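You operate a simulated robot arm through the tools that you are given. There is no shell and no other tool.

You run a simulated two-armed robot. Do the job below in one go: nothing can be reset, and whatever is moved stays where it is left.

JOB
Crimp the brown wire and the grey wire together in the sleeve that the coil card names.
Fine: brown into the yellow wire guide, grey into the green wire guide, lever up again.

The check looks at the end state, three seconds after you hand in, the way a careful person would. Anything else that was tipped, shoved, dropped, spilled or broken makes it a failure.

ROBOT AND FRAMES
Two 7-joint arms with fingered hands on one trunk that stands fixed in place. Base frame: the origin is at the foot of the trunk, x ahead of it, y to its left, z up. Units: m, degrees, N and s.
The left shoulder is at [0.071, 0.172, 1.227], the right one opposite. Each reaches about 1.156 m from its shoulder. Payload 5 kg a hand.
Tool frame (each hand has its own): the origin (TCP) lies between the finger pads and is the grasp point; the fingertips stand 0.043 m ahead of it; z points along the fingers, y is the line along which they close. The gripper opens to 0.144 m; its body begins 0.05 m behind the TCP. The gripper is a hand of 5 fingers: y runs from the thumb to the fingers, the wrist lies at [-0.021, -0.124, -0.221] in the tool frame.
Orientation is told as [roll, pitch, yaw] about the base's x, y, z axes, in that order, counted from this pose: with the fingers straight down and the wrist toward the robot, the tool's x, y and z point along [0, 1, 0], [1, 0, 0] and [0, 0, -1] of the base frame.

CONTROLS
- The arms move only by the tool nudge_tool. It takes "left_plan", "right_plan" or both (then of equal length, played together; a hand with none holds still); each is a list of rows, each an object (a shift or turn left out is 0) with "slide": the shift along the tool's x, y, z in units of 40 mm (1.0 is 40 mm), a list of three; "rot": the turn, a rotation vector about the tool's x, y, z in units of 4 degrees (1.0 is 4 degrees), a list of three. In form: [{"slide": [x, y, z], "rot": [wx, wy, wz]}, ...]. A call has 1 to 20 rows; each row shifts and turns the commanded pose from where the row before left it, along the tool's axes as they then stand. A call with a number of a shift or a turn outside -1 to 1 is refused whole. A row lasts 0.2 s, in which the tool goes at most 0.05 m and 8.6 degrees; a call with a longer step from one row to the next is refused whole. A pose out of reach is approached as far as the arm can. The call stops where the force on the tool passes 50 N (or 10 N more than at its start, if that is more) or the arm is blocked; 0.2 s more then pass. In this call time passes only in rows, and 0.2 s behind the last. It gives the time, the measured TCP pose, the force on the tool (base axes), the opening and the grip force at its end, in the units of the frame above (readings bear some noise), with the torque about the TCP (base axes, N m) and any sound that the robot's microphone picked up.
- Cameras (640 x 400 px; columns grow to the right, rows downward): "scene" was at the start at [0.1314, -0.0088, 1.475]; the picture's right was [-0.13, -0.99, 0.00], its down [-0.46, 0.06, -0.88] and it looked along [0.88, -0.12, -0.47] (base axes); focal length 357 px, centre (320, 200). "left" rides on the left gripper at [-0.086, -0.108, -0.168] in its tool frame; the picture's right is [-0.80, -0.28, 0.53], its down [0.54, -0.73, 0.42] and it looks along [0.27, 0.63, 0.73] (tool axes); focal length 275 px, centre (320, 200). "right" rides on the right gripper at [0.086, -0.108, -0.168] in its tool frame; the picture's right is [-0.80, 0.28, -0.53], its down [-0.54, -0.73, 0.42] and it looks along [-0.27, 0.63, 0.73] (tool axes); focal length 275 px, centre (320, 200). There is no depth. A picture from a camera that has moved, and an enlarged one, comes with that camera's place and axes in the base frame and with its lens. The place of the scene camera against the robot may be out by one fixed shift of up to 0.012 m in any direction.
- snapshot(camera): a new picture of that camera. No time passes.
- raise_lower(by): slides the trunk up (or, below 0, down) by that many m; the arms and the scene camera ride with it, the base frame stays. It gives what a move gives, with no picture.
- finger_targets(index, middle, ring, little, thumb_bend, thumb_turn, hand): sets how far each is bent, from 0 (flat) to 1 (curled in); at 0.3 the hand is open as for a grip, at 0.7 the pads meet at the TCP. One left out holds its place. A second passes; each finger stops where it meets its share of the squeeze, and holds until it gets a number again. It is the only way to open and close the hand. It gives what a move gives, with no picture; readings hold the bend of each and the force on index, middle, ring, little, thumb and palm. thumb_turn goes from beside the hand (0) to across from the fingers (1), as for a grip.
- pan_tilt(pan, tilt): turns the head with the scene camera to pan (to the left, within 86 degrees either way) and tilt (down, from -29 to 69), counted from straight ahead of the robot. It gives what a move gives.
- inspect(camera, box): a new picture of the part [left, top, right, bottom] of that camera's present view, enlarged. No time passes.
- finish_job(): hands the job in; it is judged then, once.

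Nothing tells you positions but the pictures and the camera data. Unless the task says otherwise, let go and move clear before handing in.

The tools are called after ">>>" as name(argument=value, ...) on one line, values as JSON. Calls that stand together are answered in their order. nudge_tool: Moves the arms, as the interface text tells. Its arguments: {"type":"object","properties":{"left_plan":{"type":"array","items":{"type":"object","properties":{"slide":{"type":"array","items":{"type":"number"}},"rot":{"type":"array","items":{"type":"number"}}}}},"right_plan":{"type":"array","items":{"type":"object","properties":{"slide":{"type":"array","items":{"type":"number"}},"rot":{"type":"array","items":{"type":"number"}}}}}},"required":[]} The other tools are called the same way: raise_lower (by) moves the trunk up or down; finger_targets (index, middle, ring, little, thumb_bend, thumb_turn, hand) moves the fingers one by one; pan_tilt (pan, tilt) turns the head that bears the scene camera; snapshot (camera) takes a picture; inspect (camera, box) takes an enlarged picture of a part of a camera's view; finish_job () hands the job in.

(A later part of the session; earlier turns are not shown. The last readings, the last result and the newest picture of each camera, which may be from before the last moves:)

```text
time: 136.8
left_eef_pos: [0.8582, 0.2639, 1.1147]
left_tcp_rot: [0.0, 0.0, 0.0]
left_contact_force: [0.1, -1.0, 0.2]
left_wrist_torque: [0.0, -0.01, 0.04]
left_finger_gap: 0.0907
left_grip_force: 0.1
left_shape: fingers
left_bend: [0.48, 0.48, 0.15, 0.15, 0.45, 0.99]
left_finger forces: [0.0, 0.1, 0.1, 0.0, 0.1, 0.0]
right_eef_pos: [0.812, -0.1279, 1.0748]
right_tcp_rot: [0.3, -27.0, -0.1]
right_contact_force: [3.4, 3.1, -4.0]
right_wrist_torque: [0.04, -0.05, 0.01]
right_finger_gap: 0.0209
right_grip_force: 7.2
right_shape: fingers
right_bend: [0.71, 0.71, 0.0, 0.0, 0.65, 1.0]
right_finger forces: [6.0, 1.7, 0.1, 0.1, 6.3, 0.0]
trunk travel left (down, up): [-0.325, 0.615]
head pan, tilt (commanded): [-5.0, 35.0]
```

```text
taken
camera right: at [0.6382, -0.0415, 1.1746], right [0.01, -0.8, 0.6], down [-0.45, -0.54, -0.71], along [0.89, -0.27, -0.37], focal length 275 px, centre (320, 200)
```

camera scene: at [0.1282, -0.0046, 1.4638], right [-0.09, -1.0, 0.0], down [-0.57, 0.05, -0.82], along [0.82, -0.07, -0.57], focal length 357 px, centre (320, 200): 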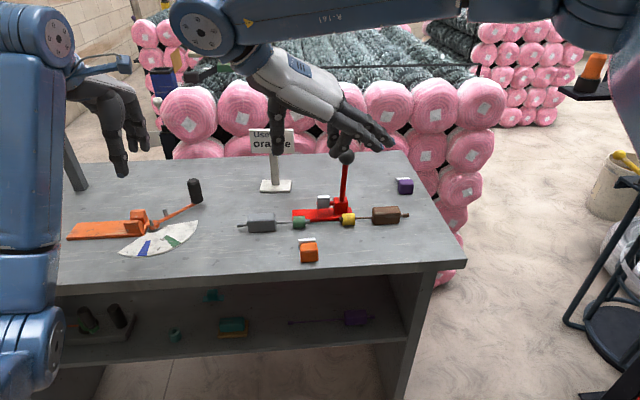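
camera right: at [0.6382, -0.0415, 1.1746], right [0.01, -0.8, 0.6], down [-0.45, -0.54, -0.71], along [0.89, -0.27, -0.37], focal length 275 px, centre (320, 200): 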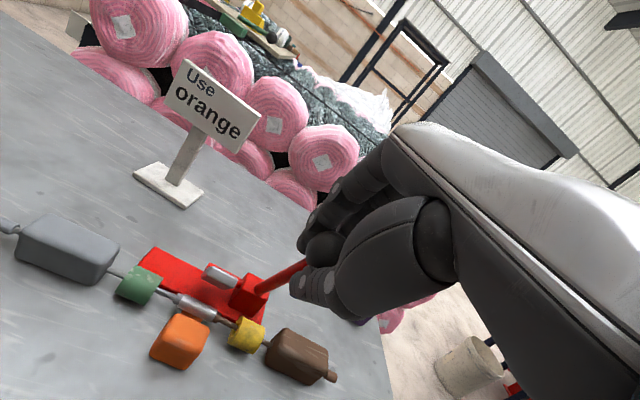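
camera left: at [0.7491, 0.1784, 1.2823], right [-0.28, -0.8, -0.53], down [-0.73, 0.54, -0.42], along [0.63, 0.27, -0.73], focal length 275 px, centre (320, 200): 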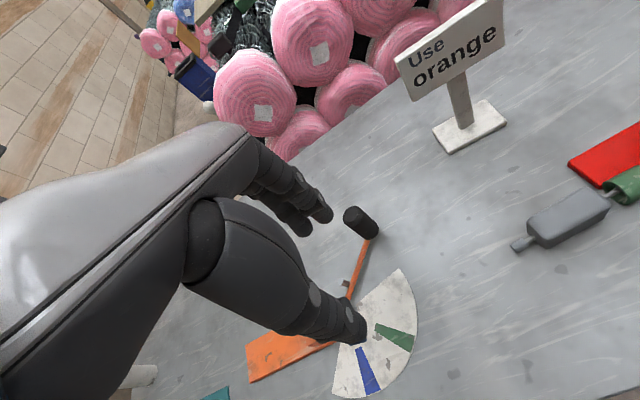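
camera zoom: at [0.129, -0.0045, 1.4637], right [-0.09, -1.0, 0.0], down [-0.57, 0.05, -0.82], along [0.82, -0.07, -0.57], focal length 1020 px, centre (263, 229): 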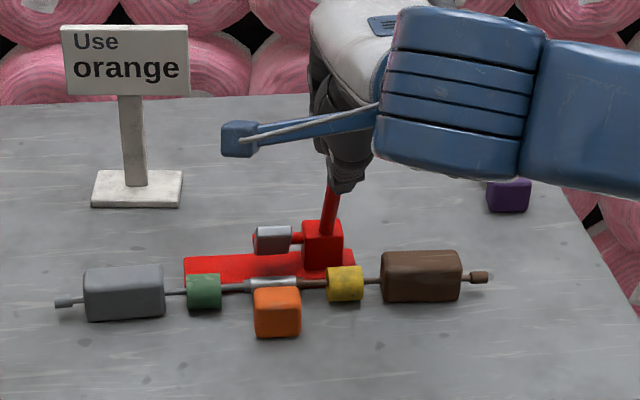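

The lever follows smoothly with low force, and the jaw is tipping down. Continue 16° more.

>>> nudge_tool(right_plan=[{"slide": [0, -0.311, 0.011], "rot": [-1, 0, 0]}, {"slide": [0, -0.311, 0.011], "rot": [-1, 0, 0]}, {"slide": [0, -0.311, 0.011], "rot": [-1, 0, 0]}, {"slide": [0, -0.311, 0.011], "rot": [-1, 0, 0]}])

>>> inspect(camera="scene", box=[270, 140, 410, 260])

>>> inspect(camera="right", box=[80, 180, 360, 380])

```text
time: 137.9
left_eef_pos: [0.8579, 0.2608, 1.1141]
left_tcp_rot: [0.1, 0.0, 0.0]
left_contact_force: [-0.6, -1.6, 0.2]
left_wrist_torque: [0.14, -0.02, 0.03]
left_finger_gap: 0.0904
left_grip_force: 0.0
left_shape: fingers
left_bend: [0.48, 0.48, 0.15, 0.15, 0.45, 0.99]
left_finger forces: [0.0, 0.0, 0.0, 0.0, 0.0, 0.0]
right_eef_pos: [0.7647, -0.0856, 1.0122]
right_tcp_rot: [2.4, -31.7, 1.6]
right_contact_force: [0.1, 6.7, -2.0]
right_wrist_torque: [-0.21, 0.17, 0.24]
right_finger_gap: 0.0079
right_grip_force: 3.4
right_shape: fingers
right_bend: [0.71, 0.71, 0.0, 0.0, 0.68, 1.0]
right_finger forces: [0.1, 6.7, 0.1, 0.0, 0.0, 0.1]
right hand out of reach, approached as far as the arm can: row 2, 3, 4
trunk travel left (down, up): [-0.325, 0.615]
head pan, tilt (commanded): [-5.0, 35.0]
stopped in row 4 (right hand): the arm was blocked; the commanded pose is now the measured one
```

```text
3.33 times, centred on (340, 200) of scene
camera zoom: at [0.1272, -0.0075, 1.4638], right [-0.09, -1.0, 0.0], down [-0.57, 0.05, -0.82], along [0.82, -0.07, -0.57], focal length 1190 px, centre (253, 200)
```

zoom: 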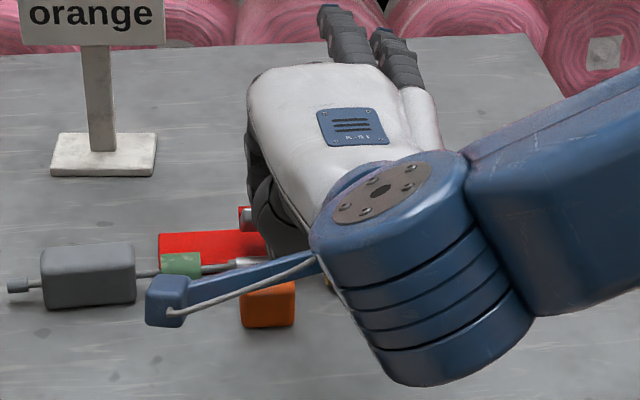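

```text
2.00 times, centred on (220, 280) of right
camera zoom: at [0.5799, -0.0106, 1.1008], right [0.0, -0.82, 0.58], down [-0.37, -0.54, -0.76], along [0.93, -0.21, -0.3], focal length 551 px, centre (520, 40)
```

zoom: 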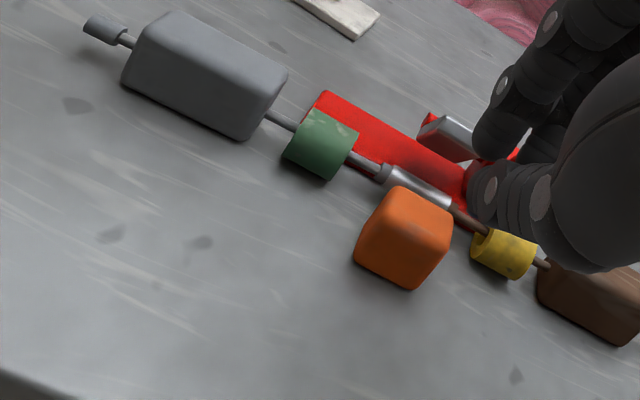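

The right wrist ran into its limit and the hand slid sideways off the lever. Stop and look carefully before moving anything.

>>> snapshot(camera="right")

>>> snapshot(camera="scene")

>>> inspect(camera="right", box=[240, 180, 400, 300])

```text
taken
camera right: at [0.5799, -0.0106, 1.1008], right [0.0, -0.82, 0.58], down [-0.37, -0.54, -0.76], along [0.93, -0.21, -0.3], focal length 275 px, centre (320, 200)
```

right: 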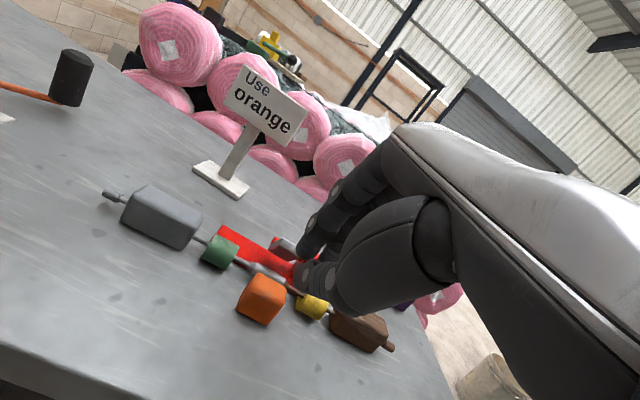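

```text
taken
camera scene: at [0.1272, -0.0075, 1.4638], right [-0.09, -1.0, 0.0], down [-0.57, 0.05, -0.82], along [0.82, -0.07, -0.57], focal length 357 px, centre (320, 200)
```

scene: 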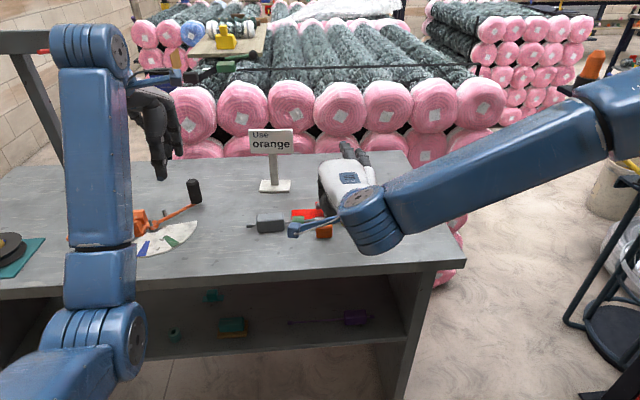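

```text
3.33 times, centred on (320, 240) of right
camera zoom: at [0.5799, -0.0106, 1.1008], right [0.0, -0.82, 0.58], down [-0.37, -0.54, -0.76], along [0.93, -0.21, -0.3], focal length 918 px, centre (320, 67)
```

zoom: 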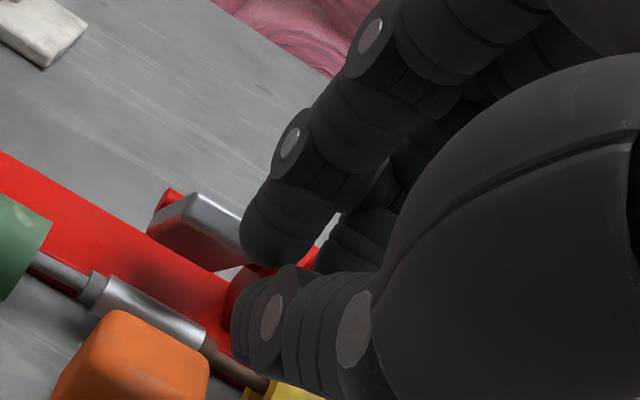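

Nothing on the table was disturbed; the fingertips are at z≈0.975, above the parts. Move the hand sideways (+y) off the lever first, then straight up.

>>> nudge_tool(right_plan=[{"slide": [0.5, 0, 0]}, {"slide": [0.5, 0, 0]}])

>>> inspect(camera="right", box=[160, 150, 420, 350])

```text
time: 138.6
left_eef_pos: [0.8583, 0.2628, 1.1145]
left_tcp_rot: [0.0, 0.1, 0.1]
left_contact_force: [0.4, 0.0, 0.0]
left_wrist_torque: [0.04, 0.0, -0.04]
left_finger_gap: 0.0901
left_grip_force: 0.0
left_shape: fingers
left_bend: [0.48, 0.48, 0.15, 0.15, 0.45, 0.99]
left_finger forces: [0.0, 0.0, 0.0, 0.0, 0.0, 0.0]
right_eef_pos: [0.7648, -0.0441, 1.0136]
right_tcp_rot: [2.0, -31.8, 1.5]
right_contact_force: [-1.0, 0.3, 0.5]
right_wrist_torque: [-0.01, 0.02, 0.02]
right_finger_gap: 0.0081
right_grip_force: 0.0
right_shape: fingers
right_bend: [0.71, 0.71, 0.0, 0.0, 0.68, 1.0]
right_finger forces: [0.0, 0.0, 0.1, 0.0, 0.0, 0.0]
trunk travel left (down, up): [-0.325, 0.615]
head pan, tilt (commanded): [-5.0, 35.0]
```

```text
2.00 times, centred on (290, 250) of right
camera zoom: at [0.5809, 0.0318, 1.1024], right [0.0, -0.82, 0.58], down [-0.37, -0.54, -0.76], along [0.93, -0.22, -0.3], focal length 551 px, centre (380, 100)
```

zoom: 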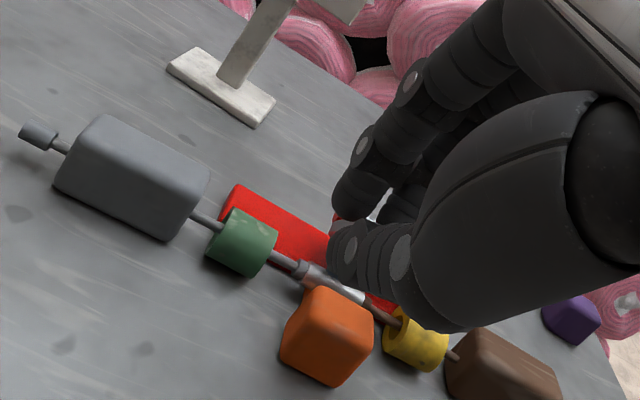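

>>> nudge_tool(right_plan=[{"slide": [0, 0.383, -0.9]}, {"slide": [0, 0.383, -0.9]}, {"slide": [0, 0.383, -0.9]}, {"slide": [0, 0.383, -0.9]}, {"rot": [1, 0, 0]}, {"rot": [1, 0, 0]}, {"rot": [1, 0, 0]}, {"rot": [1, 0, 0]}])

>>> snapshot(camera="right")

>>> inspect(camera="scene", box=[230, 130, 430, 265])

```text
time: 140.3
left_eef_pos: [0.8587, 0.2644, 1.1132]
left_tcp_rot: [0.1, 0.0, 0.2]
left_contact_force: [0.6, -0.3, 0.1]
left_wrist_torque: [-0.01, 0.0, -0.02]
left_finger_gap: 0.0905
left_grip_force: 0.0
left_shape: fingers
left_bend: [0.48, 0.48, 0.15, 0.15, 0.45, 0.99]
left_finger forces: [0.0, 0.1, 0.0, 0.0, 0.0, 0.0]
right_eef_pos: [0.7422, -0.05, 1.169]
right_tcp_rot: [1.9, -15.7, 2.2]
right_contact_force: [-0.5, -0.1, 0.0]
right_wrist_torque: [0.0, 0.01, 0.01]
right_finger_gap: 0.0078
right_grip_force: 0.0
right_shape: fingers
right_bend: [0.71, 0.71, 0.0, 0.0, 0.68, 1.0]
right_finger forces: [0.0, 0.1, 0.1, 0.0, 0.1, 0.0]
trunk travel left (down, up): [-0.325, 0.615]
head pan, tilt (commanded): [-5.0, 35.0]
```

```text
taken
camera right: at [0.5876, 0.0255, 1.3039], right [0.17, -0.81, 0.57], down [-0.56, -0.55, -0.62], along [0.81, -0.21, -0.54], focal length 275 px, centre (320, 200)
```

right: 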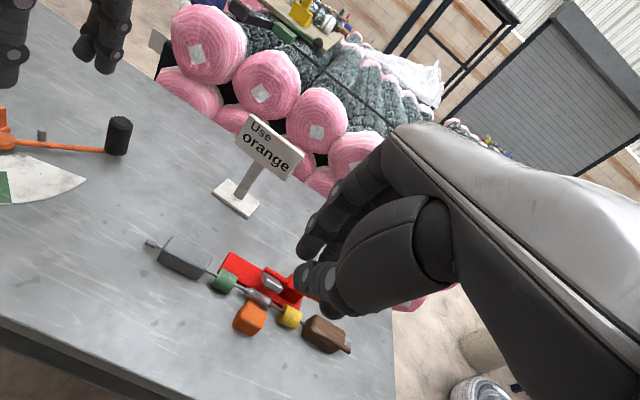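

```text
2.96 times, centred on (330, 198) of scene
camera zoom: at [0.1292, -0.0042, 1.4636], right [-0.09, -1.0, 0.0], down [-0.57, 0.05, -0.82], along [0.82, -0.07, -0.57], focal length 1057 px, centre (290, 207)
```

zoom: 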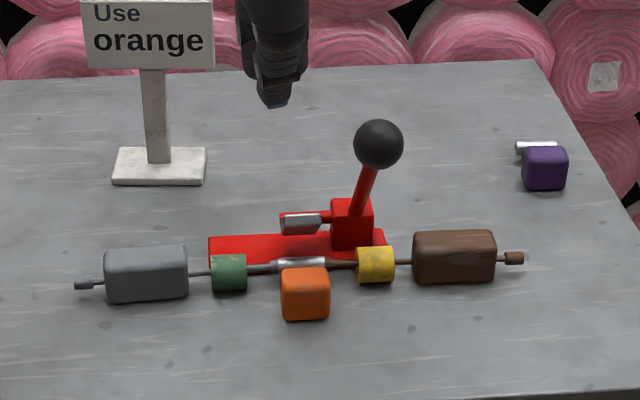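

The lever stays where it was left (about 36° down) and nothing else moved. I'll grip it differently: hand at yaw −90 so thumb and fingers pinch the ball from its left and right sides, letting the lever pivot freely in the grip. Rotate first, up high.

>>> nudge_tool(right_plan=[{"rot": [1, 0, 0], "slide": [0, 0, -0.5]}, {"rot": [1, 0, 0], "slide": [0, 0, -0.5]}, {"rot": [1, 0, 0]}, {"rot": [0.9, 0, 0]}, {"rot": [0, 0, 1]}, {"rot": [0, 0, 1]}, {"rot": [0, 0, 1]}, {"rot": [0, 0, 1]}, {"rot": [0, 0, 1]}, {"rot": [0, 0, 1]}, {"rot": [0, 0, 1]}, {"rot": [0, 0, 1]}, {"rot": [0, 0, 1]}, {"rot": [0, 0, 1]}, {"rot": [0, 0, 1]}, {"rot": [0, 0, 1]}, {"rot": [0, 0, 1]}, {"rot": [0, 0, 1]}, {"rot": [0, 0, 1]}, {"rot": [0, 0, 1]}])

>>> nudge_tool(right_plan=[{"rot": [0, 0, 1]}, {"rot": [0, 0, 1]}, {"rot": [0, 0, 1]}, {"rot": [0, 0, 1]}, {"rot": [0, 0, 1]}, {"rot": [0, 0, 1]}, {"rot": [0, 0, 1]}, {"rot": [0, 1, 0]}, {"rot": [0, 1, 0]}, {"rot": [0, 1, 0]}, {"rot": [0, 1, 0]}])

>>> finger_targets(hand="right", index=0.48, middle=0.48, thumb_bend=0.46)

>>> snapshot(camera="right")

>>> snapshot(camera="scene")

```text
time: 144.6
left_eef_pos: [0.8571, 0.264, 1.1136]
left_tcp_rot: [0.0, 0.1, 0.1]
left_contact_force: [0.1, 0.5, 0.6]
left_wrist_torque: [-0.01, -0.04, 0.03]
left_finger_gap: 0.0907
left_grip_force: 0.0
left_shape: fingers
left_bend: [0.48, 0.48, 0.15, 0.15, 0.45, 0.99]
left_finger forces: [0.1, 0.1, 0.0, 0.0, 0.0, 0.0]
right_eef_pos: [0.7317, -0.051, 1.2074]
right_tcp_rot: [1.0, 1.5, -61.4]
right_contact_force: [0.3, -0.4, -1.0]
right_wrist_torque: [0.02, 0.02, 0.0]
right_finger_gap: 0.0079
right_grip_force: 0.0
right_shape: fingers
right_bend: [0.71, 0.71, 0.0, 0.0, 0.68, 1.0]
right_finger forces: [0.0, 0.1, 0.1, 0.0, 0.0, 0.0]
trunk travel left (down, up): [-0.325, 0.615]
head pan, tilt (commanded): [-5.0, 35.0]
```

```text
time: 146.9
left_eef_pos: [0.8563, 0.2637, 1.1144]
left_tcp_rot: [0.0, 0.1, 0.1]
left_contact_force: [0.7, 0.4, -1.0]
left_wrist_torque: [0.0, -0.02, 0.02]
left_finger_gap: 0.0905
left_grip_force: 0.1
left_shape: fingers
left_bend: [0.48, 0.48, 0.15, 0.15, 0.45, 0.99]
left_finger forces: [0.0, 0.0, 0.1, 0.0, 0.1, 0.1]
right_eef_pos: [0.7316, -0.0511, 1.2075]
right_tcp_rot: [16.3, 1.8, -89.3]
right_contact_force: [0.3, -0.8, 0.2]
right_wrist_torque: [0.01, -0.03, 0.02]
right_finger_gap: 0.0081
right_grip_force: 0.0
right_shape: fingers
right_bend: [0.71, 0.71, 0.0, 0.0, 0.68, 1.0]
right_finger forces: [0.0, 0.1, 0.1, 0.1, 0.1, 0.0]
trunk travel left (down, up): [-0.325, 0.615]
head pan, tilt (commanded): [-5.0, 35.0]
```

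```text
time: 147.9
left_eef_pos: [0.8583, 0.2632, 1.1146]
left_tcp_rot: [-0.1, 0.1, 0.1]
left_contact_force: [0.5, 0.2, 0.2]
left_wrist_torque: [0.01, -0.02, 0.04]
left_finger_gap: 0.0904
left_grip_force: 0.0
left_shape: fingers
left_bend: [0.48, 0.48, 0.15, 0.15, 0.45, 0.99]
left_finger forces: [0.1, 0.0, 0.0, 0.0, 0.0, 0.0]
right_eef_pos: [0.7322, -0.0507, 1.2071]
right_tcp_rot: [16.2, 1.7, -89.4]
right_contact_force: [-0.2, 1.1, 0.4]
right_wrist_torque: [0.02, 0.02, 0.0]
right_finger_gap: 0.0888
right_grip_force: 0.0
right_shape: fingers
right_bend: [0.48, 0.48, 0.0, 0.0, 0.46, 1.0]
right_finger forces: [0.0, 0.0, 0.0, 0.0, 0.0, 0.0]
trunk travel left (down, up): [-0.325, 0.615]
head pan, tilt (commanded): [-5.0, 35.0]
```

```text
taken
camera right: at [0.7659, 0.0521, 1.3964], right [-0.91, -0.3, 0.28], down [-0.41, 0.74, -0.53], along [-0.05, -0.6, -0.8], focal length 275 px, centre (320, 200)
```

right: 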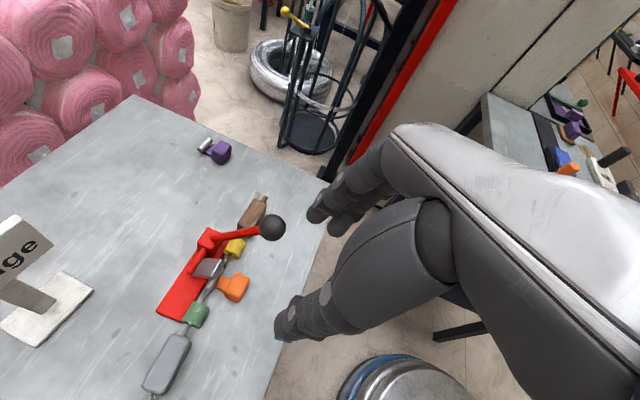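

```text
taken
camera scene: at [0.1286, -0.0044, 1.4637], right [-0.09, -1.0, 0.0], down [-0.57, 0.05, -0.82], along [0.82, -0.07, -0.57], focal length 357 px, centre (320, 200)
```

scene: 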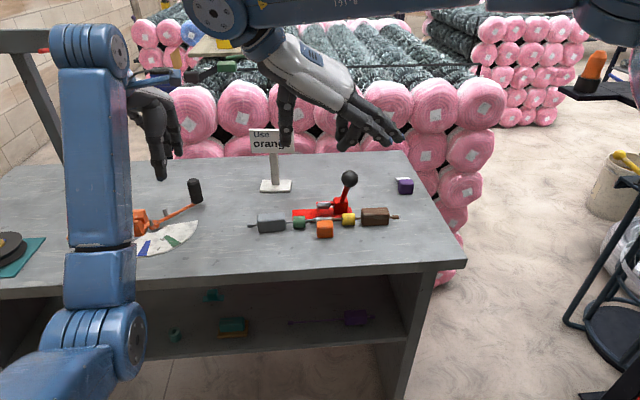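

The ball is visible from this pose. Move laterally over it and descend part way.

>>> nudge_tool(right_plan=[{"slide": [0.13, 0.72, 0]}, {"slide": [0.13, 0.72, 0]}, {"slide": [0.13, 0.72, 0]}, {"slide": [0, 0, 0.9]}, {"slide": [0, 0, 0.9]}])

>>> snapshot(camera="right")

>>> inspect(camera="scene", box=[260, 90, 440, 240])

```text
time: 149.2
left_eef_pos: [0.859, 0.2632, 1.1129]
left_tcp_rot: [0.0, 0.1, 0.1]
left_contact_force: [-0.3, 0.2, -0.5]
left_wrist_torque: [0.02, -0.01, -0.01]
left_finger_gap: 0.0907
left_grip_force: 0.1
left_shape: fingers
left_bend: [0.48, 0.48, 0.15, 0.15, 0.45, 0.99]
left_finger forces: [0.0, 0.1, 0.1, 0.0, 0.0, 0.2]
right_eef_pos: [0.7706, -0.135, 1.1381]
right_tcp_rot: [16.2, 1.9, -89.3]
right_contact_force: [-0.4, 1.0, 0.0]
right_wrist_torque: [0.04, 0.06, -0.01]
right_finger_gap: 0.0888
right_grip_force: 0.0
right_shape: fingers
right_bend: [0.48, 0.48, 0.0, 0.0, 0.46, 1.0]
right_finger forces: [0.1, 0.1, 0.1, 0.0, 0.0, 0.0]
trunk travel left (down, up): [-0.325, 0.615]
head pan, tilt (commanded): [-5.0, 35.0]
```

```text
taken
camera right: at [0.8046, -0.0313, 1.3265], right [-0.91, -0.3, 0.28], down [-0.41, 0.74, -0.53], along [-0.05, -0.6, -0.8], focal length 275 px, centre (320, 200)
```

right: 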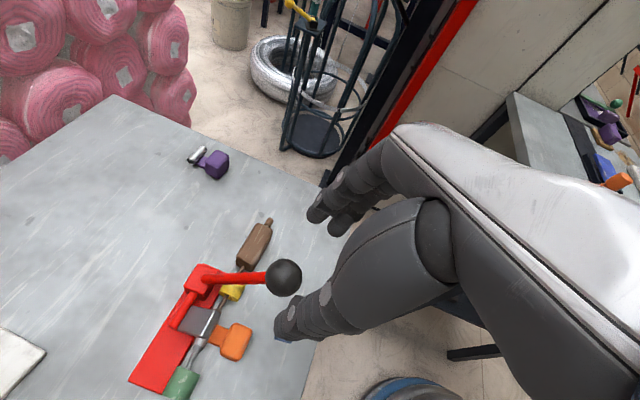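

```text
2.67 times, centred on (350, 165) of scene
camera zoom: at [0.1301, -0.0047, 1.4636], right [-0.09, -1.0, 0.0], down [-0.57, 0.05, -0.82], along [0.82, -0.07, -0.57], focal length 952 px, centre (240, 293)
```

zoom: 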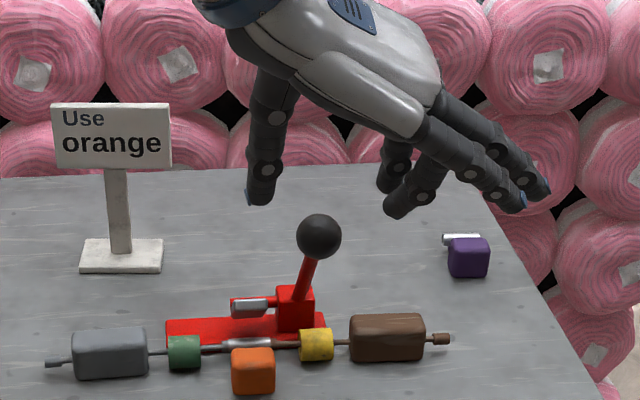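

Centred over the ball. Descend so that the ball is between the distal pads.

>>> nudge_tool(right_plan=[{"slide": [-0.05, 0, 0.8]}, {"slide": [0, 0, 0.7]}, {"slide": [0, 0, 0.45]}])

>>> inspect(camera="right", box=[140, 150, 420, 400])

>>> inspect(camera="scene", box=[260, 110, 440, 240])

```text
time: 149.9
left_eef_pos: [0.8577, 0.2641, 1.1137]
left_tcp_rot: [0.0, 0.1, 0.1]
left_contact_force: [0.0, 0.1, 0.5]
left_wrist_torque: [0.04, -0.01, 0.0]
left_finger_gap: 0.0905
left_grip_force: 0.1
left_shape: fingers
left_bend: [0.48, 0.48, 0.15, 0.15, 0.45, 0.99]
left_finger forces: [0.0, 0.1, 0.0, 0.0, 0.0, 0.1]
right_eef_pos: [0.7882, -0.1329, 1.0652]
right_tcp_rot: [16.2, 1.8, -89.3]
right_contact_force: [-0.1, -0.5, -0.7]
right_wrist_torque: [0.01, 0.01, 0.01]
right_finger_gap: 0.0892
right_grip_force: 0.1
right_shape: fingers
right_bend: [0.48, 0.48, 0.0, 0.0, 0.46, 1.0]
right_finger forces: [0.1, 0.0, 0.0, 0.0, 0.0, 0.0]
trunk travel left (down, up): [-0.325, 0.615]
head pan, tilt (commanded): [-5.0, 35.0]
```

```text
1.60 times, centred on (280, 275) of right
camera zoom: at [0.8228, -0.0284, 1.2532], right [-0.91, -0.3, 0.28], down [-0.41, 0.74, -0.53], along [-0.05, -0.6, -0.8], focal length 440 px, centre (384, 80)
```

zoom: 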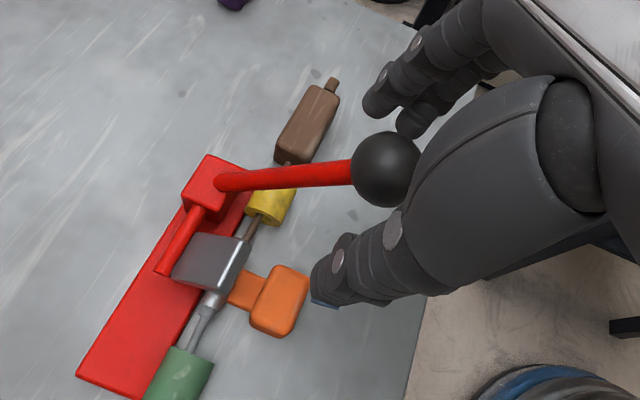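

```text
3.08 times, centred on (350, 175) of scene
camera zoom: at [0.1285, -0.0045, 1.4638], right [-0.09, -1.0, 0.0], down [-0.57, 0.05, -0.82], along [0.82, -0.07, -0.57], focal length 1098 px, centre (228, 277)
```

zoom: 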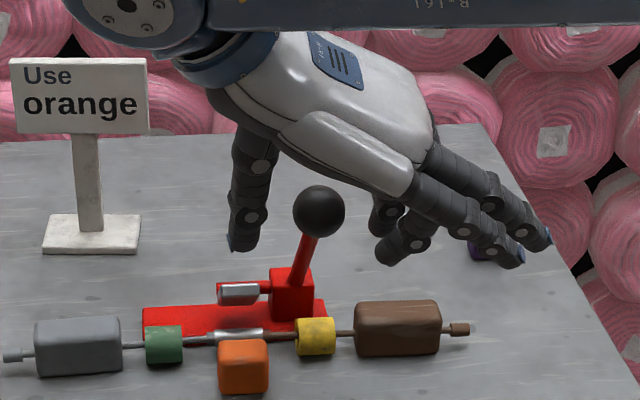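

The ball is centred between the pads. Close thumb, index and middle on it from the sides.

>>> finger_targets(hand="right", index=0.58, middle=0.58, thumb_bend=0.57)

>>> finger_targets(hand="right", index=0.66, middle=0.66, thumb_bend=0.65)

>>> inspect(camera="right", box=[140, 150, 420, 400])

```text
time: 150.9
left_eef_pos: [0.8576, 0.2633, 1.1138]
left_tcp_rot: [-0.1, 0.2, 0.1]
left_contact_force: [-0.1, -1.4, 0.4]
left_wrist_torque: [-0.03, 0.02, 0.02]
left_finger_gap: 0.0902
left_grip_force: 0.0
left_shape: fingers
left_bend: [0.48, 0.48, 0.15, 0.15, 0.45, 0.99]
left_finger forces: [0.1, 0.1, 0.0, 0.0, 0.0, 0.0]
right_eef_pos: [0.7888, -0.1319, 1.065]
right_tcp_rot: [16.2, 1.8, -89.3]
right_contact_force: [0.4, 0.5, -0.2]
right_wrist_torque: [-0.02, 0.0, -0.01]
right_finger_gap: 0.0552
right_grip_force: 0.1
right_shape: fingers
right_bend: [0.57, 0.57, 0.0, 0.0, 0.56, 1.0]
right_finger forces: [0.0, 0.0, 0.0, 0.1, 0.0, 0.0]
trunk travel left (down, up): [-0.325, 0.615]
head pan, tilt (commanded): [-5.0, 35.0]
```

```text
time: 151.9
left_eef_pos: [0.8579, 0.2646, 1.1134]
left_tcp_rot: [0.0, 0.1, 0.1]
left_contact_force: [-1.2, 1.0, 0.0]
left_wrist_torque: [-0.01, -0.01, -0.01]
left_finger_gap: 0.0907
left_grip_force: 0.2
left_shape: fingers
left_bend: [0.48, 0.48, 0.15, 0.15, 0.45, 0.99]
left_finger forces: [0.1, 0.1, 0.0, 0.0, 0.1, 0.1]
right_eef_pos: [0.789, -0.1305, 1.0643]
right_tcp_rot: [16.2, 1.8, -89.3]
right_contact_force: [0.5, 2.9, -0.8]
right_wrist_torque: [0.05, -0.02, 0.05]
right_finger_gap: 0.0286
right_grip_force: 2.2
right_shape: fingers
right_bend: [0.65, 0.66, 0.0, 0.0, 0.63, 1.0]
right_finger forces: [0.7, 0.0, 0.0, 0.1, 4.2, 0.1]
trunk travel left (down, up): [-0.325, 0.615]
head pan, tilt (commanded): [-5.0, 35.0]
```

```text
1.60 times, centred on (280, 275) of right
camera zoom: at [0.823, -0.0276, 1.2531], right [-0.91, -0.3, 0.28], down [-0.41, 0.74, -0.53], along [-0.05, -0.6, -0.8], focal length 440 px, centre (384, 80)
```

zoom: 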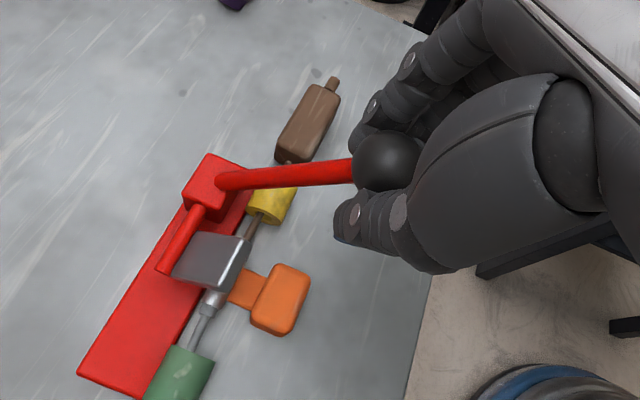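

Thumb touches first; shift the hand 2 mm toward +y and tighten so both sides press evenly.

>>> nudge_tool(right_plan=[{"slide": [0, -0.05, 0]}])

>>> finger_targets(hand="right", index=0.74, middle=0.74, thumb_bend=0.7)

>>> inspect(camera="right", box=[140, 150, 420, 400])

```text
time: 152.3
left_eef_pos: [0.8577, 0.2634, 1.113]
left_tcp_rot: [0.0, 0.1, 0.2]
left_contact_force: [-0.4, 0.5, -0.7]
left_wrist_torque: [0.0, 0.02, 0.05]
left_finger_gap: 0.0904
left_grip_force: 0.1
left_shape: fingers
left_bend: [0.48, 0.48, 0.15, 0.15, 0.45, 0.99]
left_finger forces: [0.0, 0.0, 0.0, 0.0, 0.1, 0.1]
right_eef_pos: [0.7875, -0.1312, 1.065]
right_tcp_rot: [16.2, 1.8, -89.5]
right_contact_force: [0.6, 0.2, -2.0]
right_wrist_torque: [0.0, -0.02, -0.01]
right_finger_gap: 0.0282
right_grip_force: 2.0
right_shape: fingers
right_bend: [0.65, 0.66, 0.0, 0.0, 0.63, 1.0]
right_finger forces: [1.6, 0.0, 0.0, 0.0, 2.9, 0.1]
trunk travel left (down, up): [-0.325, 0.615]
head pan, tilt (commanded): [-5.0, 35.0]
```

```text
time: 153.3
left_eef_pos: [0.8603, 0.2641, 1.113]
left_tcp_rot: [0.1, 0.2, 0.1]
left_contact_force: [-0.2, -0.1, -0.5]
left_wrist_torque: [0.0, 0.01, 0.02]
left_finger_gap: 0.0906
left_grip_force: 0.0
left_shape: fingers
left_bend: [0.48, 0.48, 0.15, 0.15, 0.45, 0.99]
left_finger forces: [0.1, 0.1, 0.0, 0.0, 0.0, 0.2]
right_eef_pos: [0.789, -0.131, 1.0645]
right_tcp_rot: [16.1, 1.8, -89.4]
right_contact_force: [5.4, -4.7, -11.1]
right_wrist_torque: [-0.08, -0.08, -0.02]
right_finger_gap: 0.0239
right_grip_force: 15.7
right_shape: fingers
right_bend: [0.72, 0.72, 0.0, 0.0, 0.65, 1.0]
right_finger forces: [12.9, 8.5, 0.0, 0.1, 9.5, 0.0]
trunk travel left (down, up): [-0.325, 0.615]
head pan, tilt (commanded): [-5.0, 35.0]
```

```text
1.60 times, centred on (280, 275) of right
camera zoom: at [0.8244, -0.0276, 1.2519], right [-0.91, -0.3, 0.28], down [-0.41, 0.74, -0.53], along [-0.05, -0.6, -0.8], focal length 440 px, centre (384, 80)
```

zoom: 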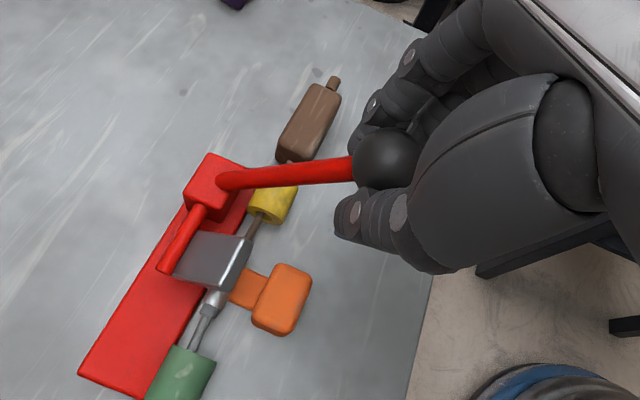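

Firm side grip on the ball. Pull it along its arc with constant hand orientation, three small steps first.

>>> nudge_tool(right_plan=[{"slide": [-0.265, 0.003, 0.105]}, {"slide": [-0.255, 0.003, 0.125]}, {"slide": [-0.247, 0.004, 0.14]}])

>>> inspect(camera="right", box=[140, 150, 420, 400])

>>> inspect(camera="scene", box=[270, 150, 400, 260])

```text
time: 154.2
left_eef_pos: [0.8602, 0.2637, 1.1118]
left_tcp_rot: [0.0, 0.3, 0.1]
left_contact_force: [0.1, 1.0, -0.4]
left_wrist_torque: [0.0, 0.0, 0.03]
left_finger_gap: 0.0903
left_grip_force: 0.0
left_shape: fingers
left_bend: [0.48, 0.48, 0.15, 0.15, 0.45, 0.99]
left_finger forces: [0.0, 0.0, 0.0, 0.1, 0.1, 0.0]
right_eef_pos: [0.7658, -0.1312, 1.0408]
right_tcp_rot: [16.0, 1.9, -89.4]
right_contact_force: [14.9, -6.0, -9.2]
right_wrist_torque: [-0.14, -0.39, -0.03]
right_finger_gap: 0.0232
right_grip_force: 16.2
right_shape: fingers
right_bend: [0.73, 0.72, 0.0, 0.0, 0.65, 1.0]
right_finger forces: [13.3, 9.5, 0.0, 0.1, 8.7, 0.1]
trunk travel left (down, up): [-0.325, 0.615]
head pan, tilt (commanded): [-5.0, 35.0]
```

```text
1.60 times, centred on (280, 275) of right
camera zoom: at [0.7995, -0.0273, 1.2289], right [-0.91, -0.3, 0.28], down [-0.41, 0.74, -0.53], along [-0.05, -0.6, -0.8], focal length 440 px, centre (384, 80)
```

zoom: 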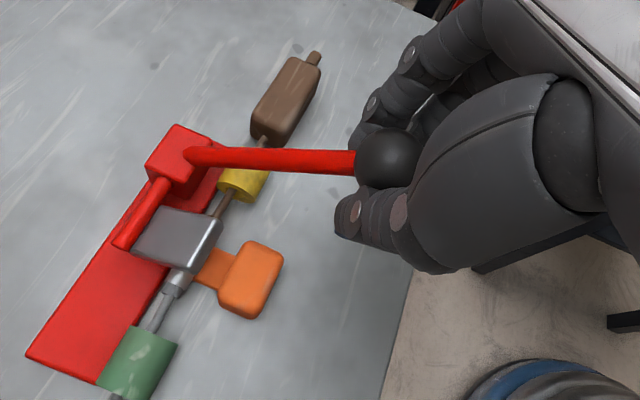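

```text
3.64 times, centred on (335, 205) of scene
camera zoom: at [0.1316, -0.0055, 1.4634], right [-0.09, -1.0, 0.0], down [-0.57, 0.05, -0.82], along [0.81, -0.07, -0.58], focal length 1298 px, centre (266, 182)
```

zoom: 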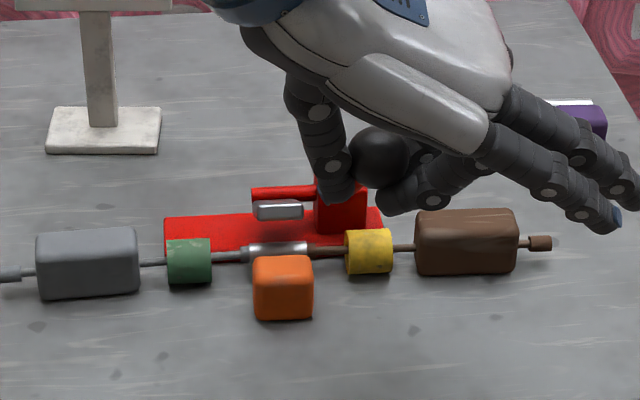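

The lever follows (now ~48°), jaw coming down over the ferrule. Continue.

>>> nudge_tool(right_plan=[{"slide": [-0.235, 0.004, 0.16]}, {"slide": [-0.225, 0.005, 0.1725]}, {"slide": [-0.2125, 0.006, 0.1875]}])

>>> inspect(camera="right", box=[100, 150, 420, 400])

>>> inspect(camera="scene", box=[270, 150, 400, 260])

```text
time: 154.9
left_eef_pos: [0.8622, 0.2631, 1.1108]
left_tcp_rot: [0.0, 0.2, 0.1]
left_contact_force: [0.9, 1.3, 1.3]
left_wrist_torque: [0.0, 0.02, -0.03]
left_finger_gap: 0.0905
left_grip_force: 0.0
left_shape: fingers
left_bend: [0.48, 0.48, 0.15, 0.15, 0.45, 0.99]
left_finger forces: [0.0, 0.1, 0.1, 0.0, 0.0, 0.0]
right_eef_pos: [0.7443, -0.13, 1.0135]
right_tcp_rot: [16.1, 1.9, -89.3]
right_contact_force: [19.1, -2.7, -8.4]
right_wrist_torque: [-0.06, -0.48, 0.05]
right_finger_gap: 0.022
right_grip_force: 15.5
right_shape: fingers
right_bend: [0.73, 0.72, 0.0, 0.0, 0.66, 1.0]
right_finger forces: [14.4, 8.1, 0.0, 0.1, 9.3, 0.0]
trunk travel left (down, up): [-0.325, 0.615]
head pan, tilt (commanded): [-5.0, 35.0]
```

```text
1.60 times, centred on (260, 275) of right
camera zoom: at [0.7791, -0.0272, 1.2016], right [-0.91, -0.3, 0.28], down [-0.41, 0.74, -0.53], along [-0.05, -0.6, -0.8], focal length 440 px, centre (416, 80)
```

zoom: 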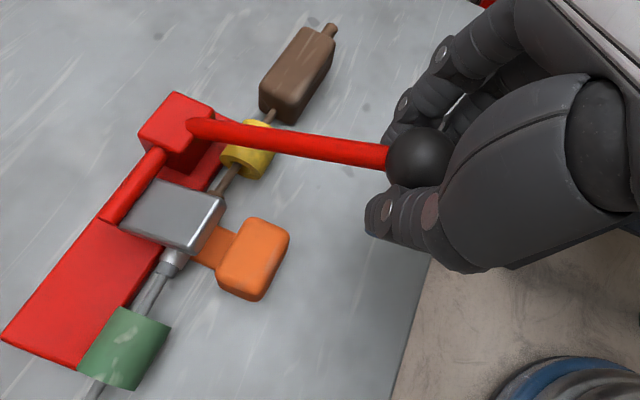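

```text
3.64 times, centred on (335, 205) of scene
camera zoom: at [0.1322, -0.005, 1.4634], right [-0.09, -1.0, 0.0], down [-0.57, 0.05, -0.82], along [0.81, -0.07, -0.58], focal length 1298 px, centre (266, 182)
```

zoom: 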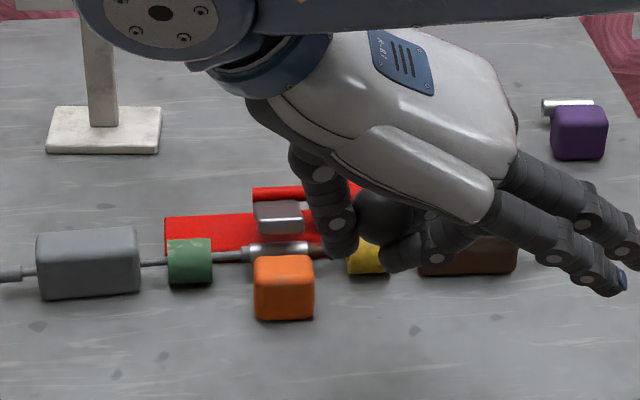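

Jaw is only a few mm above the ferrule. Two more steps with the radius trimmed slightly.

>>> nudge_tool(right_plan=[{"slide": [-0.083, 0.009, 0.286]}, {"slide": [-0.179, 0.007, 0.2135]}])

>>> inspect(camera="right", box=[80, 130, 400, 380])

>>> inspect(camera="scene", box=[270, 150, 400, 260])

```text
time: 155.6
left_eef_pos: [0.859, 0.2629, 1.1128]
left_tcp_rot: [0.0, 0.1, 0.1]
left_contact_force: [0.4, -0.4, 0.3]
left_wrist_torque: [0.01, -0.01, -0.01]
left_finger_gap: 0.0904
left_grip_force: 0.1
left_shape: fingers
left_bend: [0.48, 0.48, 0.15, 0.15, 0.45, 0.99]
left_finger forces: [0.0, 0.0, 0.1, 0.0, 0.0, 0.0]
right_eef_pos: [0.7372, -0.1317, 0.9935]
right_tcp_rot: [16.0, 1.8, -89.4]
right_contact_force: [5.4, -4.0, -0.6]
right_wrist_torque: [-0.08, -0.16, -0.01]
right_finger_gap: 0.0194
right_grip_force: 13.1
right_shape: fingers
right_bend: [0.73, 0.73, 0.0, 0.0, 0.66, 1.0]
right_finger forces: [10.3, 6.6, 0.1, 0.0, 10.4, 0.0]
trunk travel left (down, up): [-0.325, 0.615]
head pan, tilt (commanded): [-5.0, 35.0]
```

```text
1.60 times, centred on (240, 255) of right
camera zoom: at [0.7722, -0.0276, 1.1811], right [-0.91, -0.3, 0.28], down [-0.41, 0.74, -0.53], along [-0.05, -0.6, -0.8], focal length 440 px, centre (448, 112)
```

zoom: 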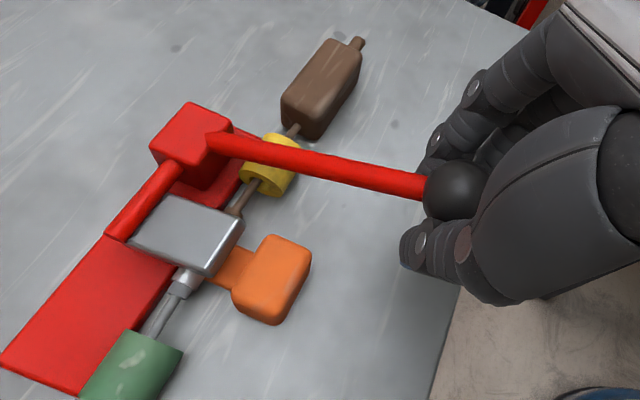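

```text
3.64 times, centred on (335, 205) of scene
camera zoom: at [0.1295, -0.005, 1.4636], right [-0.09, -1.0, 0.0], down [-0.57, 0.05, -0.82], along [0.82, -0.07, -0.57], focal length 1298 px, centre (266, 182)
```

zoom: 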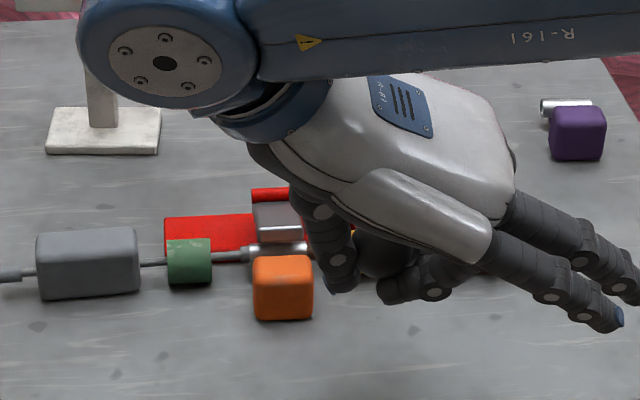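

Jaw nearly on the ferrule with low force. Continue in single steps to feel the crimp.

>>> nudge_tool(right_plan=[{"slide": [-0.164, 0.007, 0.223]}])

>>> inspect(camera="right", box=[80, 130, 400, 380])

>>> inspect(camera="scene", box=[290, 180, 370, 250])

```text
time: 155.9
left_eef_pos: [0.8586, 0.2638, 1.1126]
left_tcp_rot: [0.0, 0.1, 0.2]
left_contact_force: [0.2, -1.4, -0.4]
left_wrist_torque: [0.01, -0.02, 0.0]
left_finger_gap: 0.0905
left_grip_force: 0.1
left_shape: fingers
left_bend: [0.48, 0.48, 0.15, 0.15, 0.45, 0.99]
left_finger forces: [0.0, 0.0, 0.1, 0.0, 0.0, 0.1]
right_eef_pos: [0.7339, -0.1306, 0.9847]
right_tcp_rot: [16.1, 1.8, -89.3]
right_contact_force: [2.7, -3.8, 1.2]
right_wrist_torque: [-0.02, -0.17, 0.01]
right_finger_gap: 0.0187
right_grip_force: 14.0
right_shape: fingers
right_bend: [0.73, 0.73, 0.0, 0.0, 0.66, 1.0]
right_finger forces: [9.8, 6.2, 0.1, 0.0, 11.4, 0.0]
trunk travel left (down, up): [-0.325, 0.615]
head pan, tilt (commanded): [-5.0, 35.0]
```

```text
1.60 times, centred on (240, 255) of right
camera zoom: at [0.7688, -0.0277, 1.1711], right [-0.91, -0.3, 0.28], down [-0.41, 0.74, -0.53], along [-0.05, -0.6, -0.8], focal length 440 px, centre (448, 112)
```

zoom: 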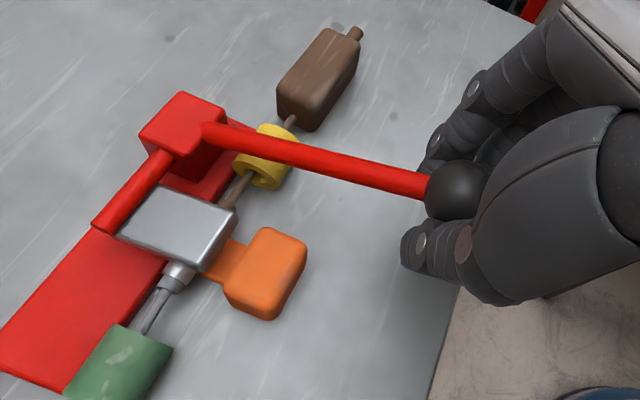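

```text
5.71 times, centred on (330, 215) of scene
camera zoom: at [0.1295, -0.0049, 1.4636], right [-0.09, -1.0, 0.0], down [-0.57, 0.05, -0.82], along [0.82, -0.07, -0.57], focal length 2039 px, centre (263, 114)
```

zoom: 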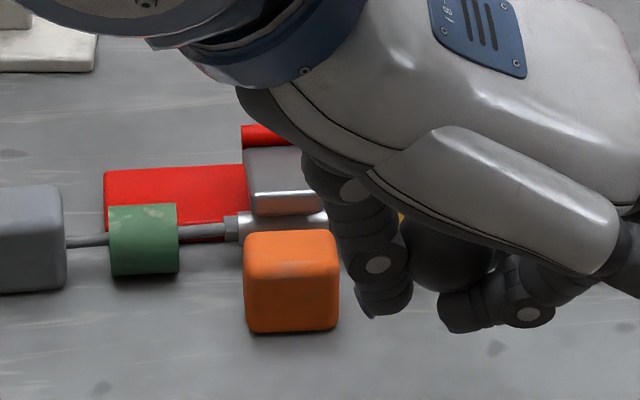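

>>> nudge_tool(right_plan=[{"slide": [-0.149, 0.008, 0.2325]}])

>>> inspect(camera="right", box=[80, 130, 300, 300])

>>> inspect(camera="scene", box=[290, 180, 370, 250])

```text
time: 156.3
left_eef_pos: [0.8586, 0.2632, 1.1122]
left_tcp_rot: [0.1, 0.1, 0.1]
left_contact_force: [0.4, 0.0, 0.0]
left_wrist_torque: [0.01, 0.01, 0.02]
left_finger_gap: 0.0903
left_grip_force: 0.1
left_shape: fingers
left_bend: [0.48, 0.48, 0.15, 0.15, 0.45, 0.99]
left_finger forces: [0.0, 0.0, 0.0, 0.0, 0.0, 0.0]
right_eef_pos: [0.7322, -0.1326, 0.9712]
right_tcp_rot: [16.1, 1.8, -89.4]
right_contact_force: [2.9, -3.4, 1.0]
right_wrist_torque: [-0.03, -0.18, 0.0]
right_finger_gap: 0.0177
right_grip_force: 12.9
right_shape: fingers
right_bend: [0.73, 0.73, 0.0, 0.0, 0.66, 1.0]
right_finger forces: [9.2, 5.8, 0.1, 0.0, 11.0, 0.1]
trunk travel left (down, up): [-0.325, 0.615]
head pan, tilt (commanded): [-5.0, 35.0]
```

```text
2.35 times, centred on (190, 215) of right
camera zoom: at [0.7662, -0.0276, 1.1599], right [-0.91, -0.3, 0.28], down [-0.41, 0.74, -0.53], along [-0.05, -0.6, -0.8], focal length 648 px, centre (626, 165)
```

zoom: 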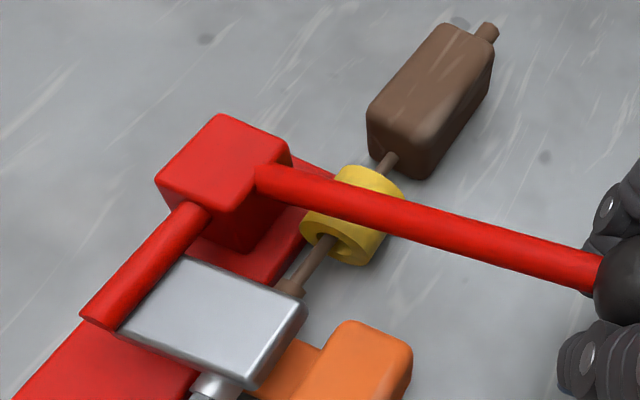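

```text
5.71 times, centred on (330, 215) of scene
camera zoom: at [0.1296, -0.0049, 1.4636], right [-0.09, -1.0, 0.0], down [-0.57, 0.05, -0.82], along [0.82, -0.07, -0.57], focal length 2039 px, centre (263, 114)
```

zoom: 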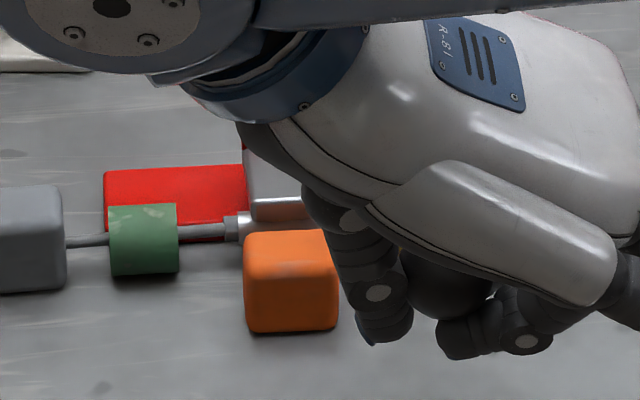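

>>> nudge_tool(right_plan=[{"slide": [-0.13, 0.008, 0.243]}])

>>> inspect(camera="right", box=[60, 110, 340, 330])

>>> inspect(camera="scene", box=[290, 180, 370, 250])

```text
time: 156.8
left_eef_pos: [0.8578, 0.2625, 1.1126]
left_tcp_rot: [0.1, 0.1, 0.2]
left_contact_force: [0.4, -0.7, -0.2]
left_wrist_torque: [0.04, -0.01, -0.01]
left_finger_gap: 0.0904
left_grip_force: 0.0
left_shape: fingers
left_bend: [0.48, 0.48, 0.15, 0.15, 0.45, 0.99]
left_finger forces: [0.0, 0.0, 0.0, 0.0, 0.1, 0.0]
right_eef_pos: [0.7299, -0.1315, 0.9611]
right_tcp_rot: [16.0, 1.8, -89.4]
right_contact_force: [1.5, -4.0, -0.1]
right_wrist_torque: [-0.07, -0.12, 0.0]
right_finger_gap: 0.0171
right_grip_force: 12.2
right_shape: fingers
right_bend: [0.73, 0.73, 0.0, 0.0, 0.66, 1.0]
right_finger forces: [8.9, 5.7, 0.0, 0.1, 10.4, 0.0]
trunk travel left (down, up): [-0.325, 0.615]
head pan, tilt (commanded): [-5.0, 35.0]
```

```text
1.82 times, centred on (200, 220) of right
camera zoom: at [0.7644, -0.0273, 1.1493], right [-0.91, -0.3, 0.28], down [-0.41, 0.74, -0.53], along [-0.05, -0.6, -0.8], focal length 500 px, centre (538, 164)
```

zoom: 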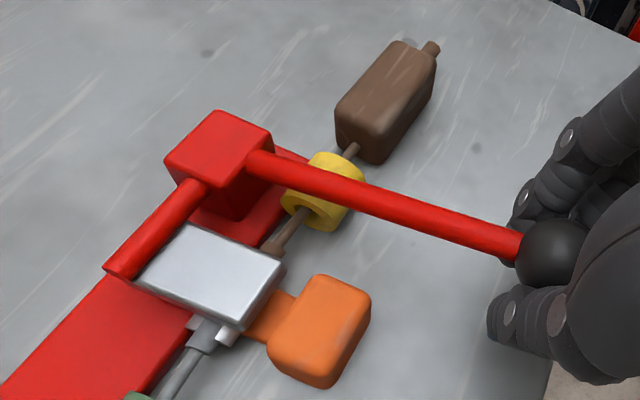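

```text
5.71 times, centred on (330, 215) of scene
camera zoom: at [0.1294, -0.005, 1.4636], right [-0.09, -1.0, 0.0], down [-0.57, 0.05, -0.82], along [0.82, -0.07, -0.57], focal length 2039 px, centre (263, 114)
```

zoom: 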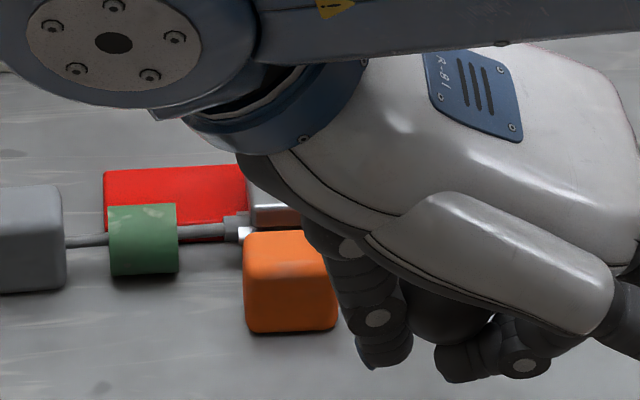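

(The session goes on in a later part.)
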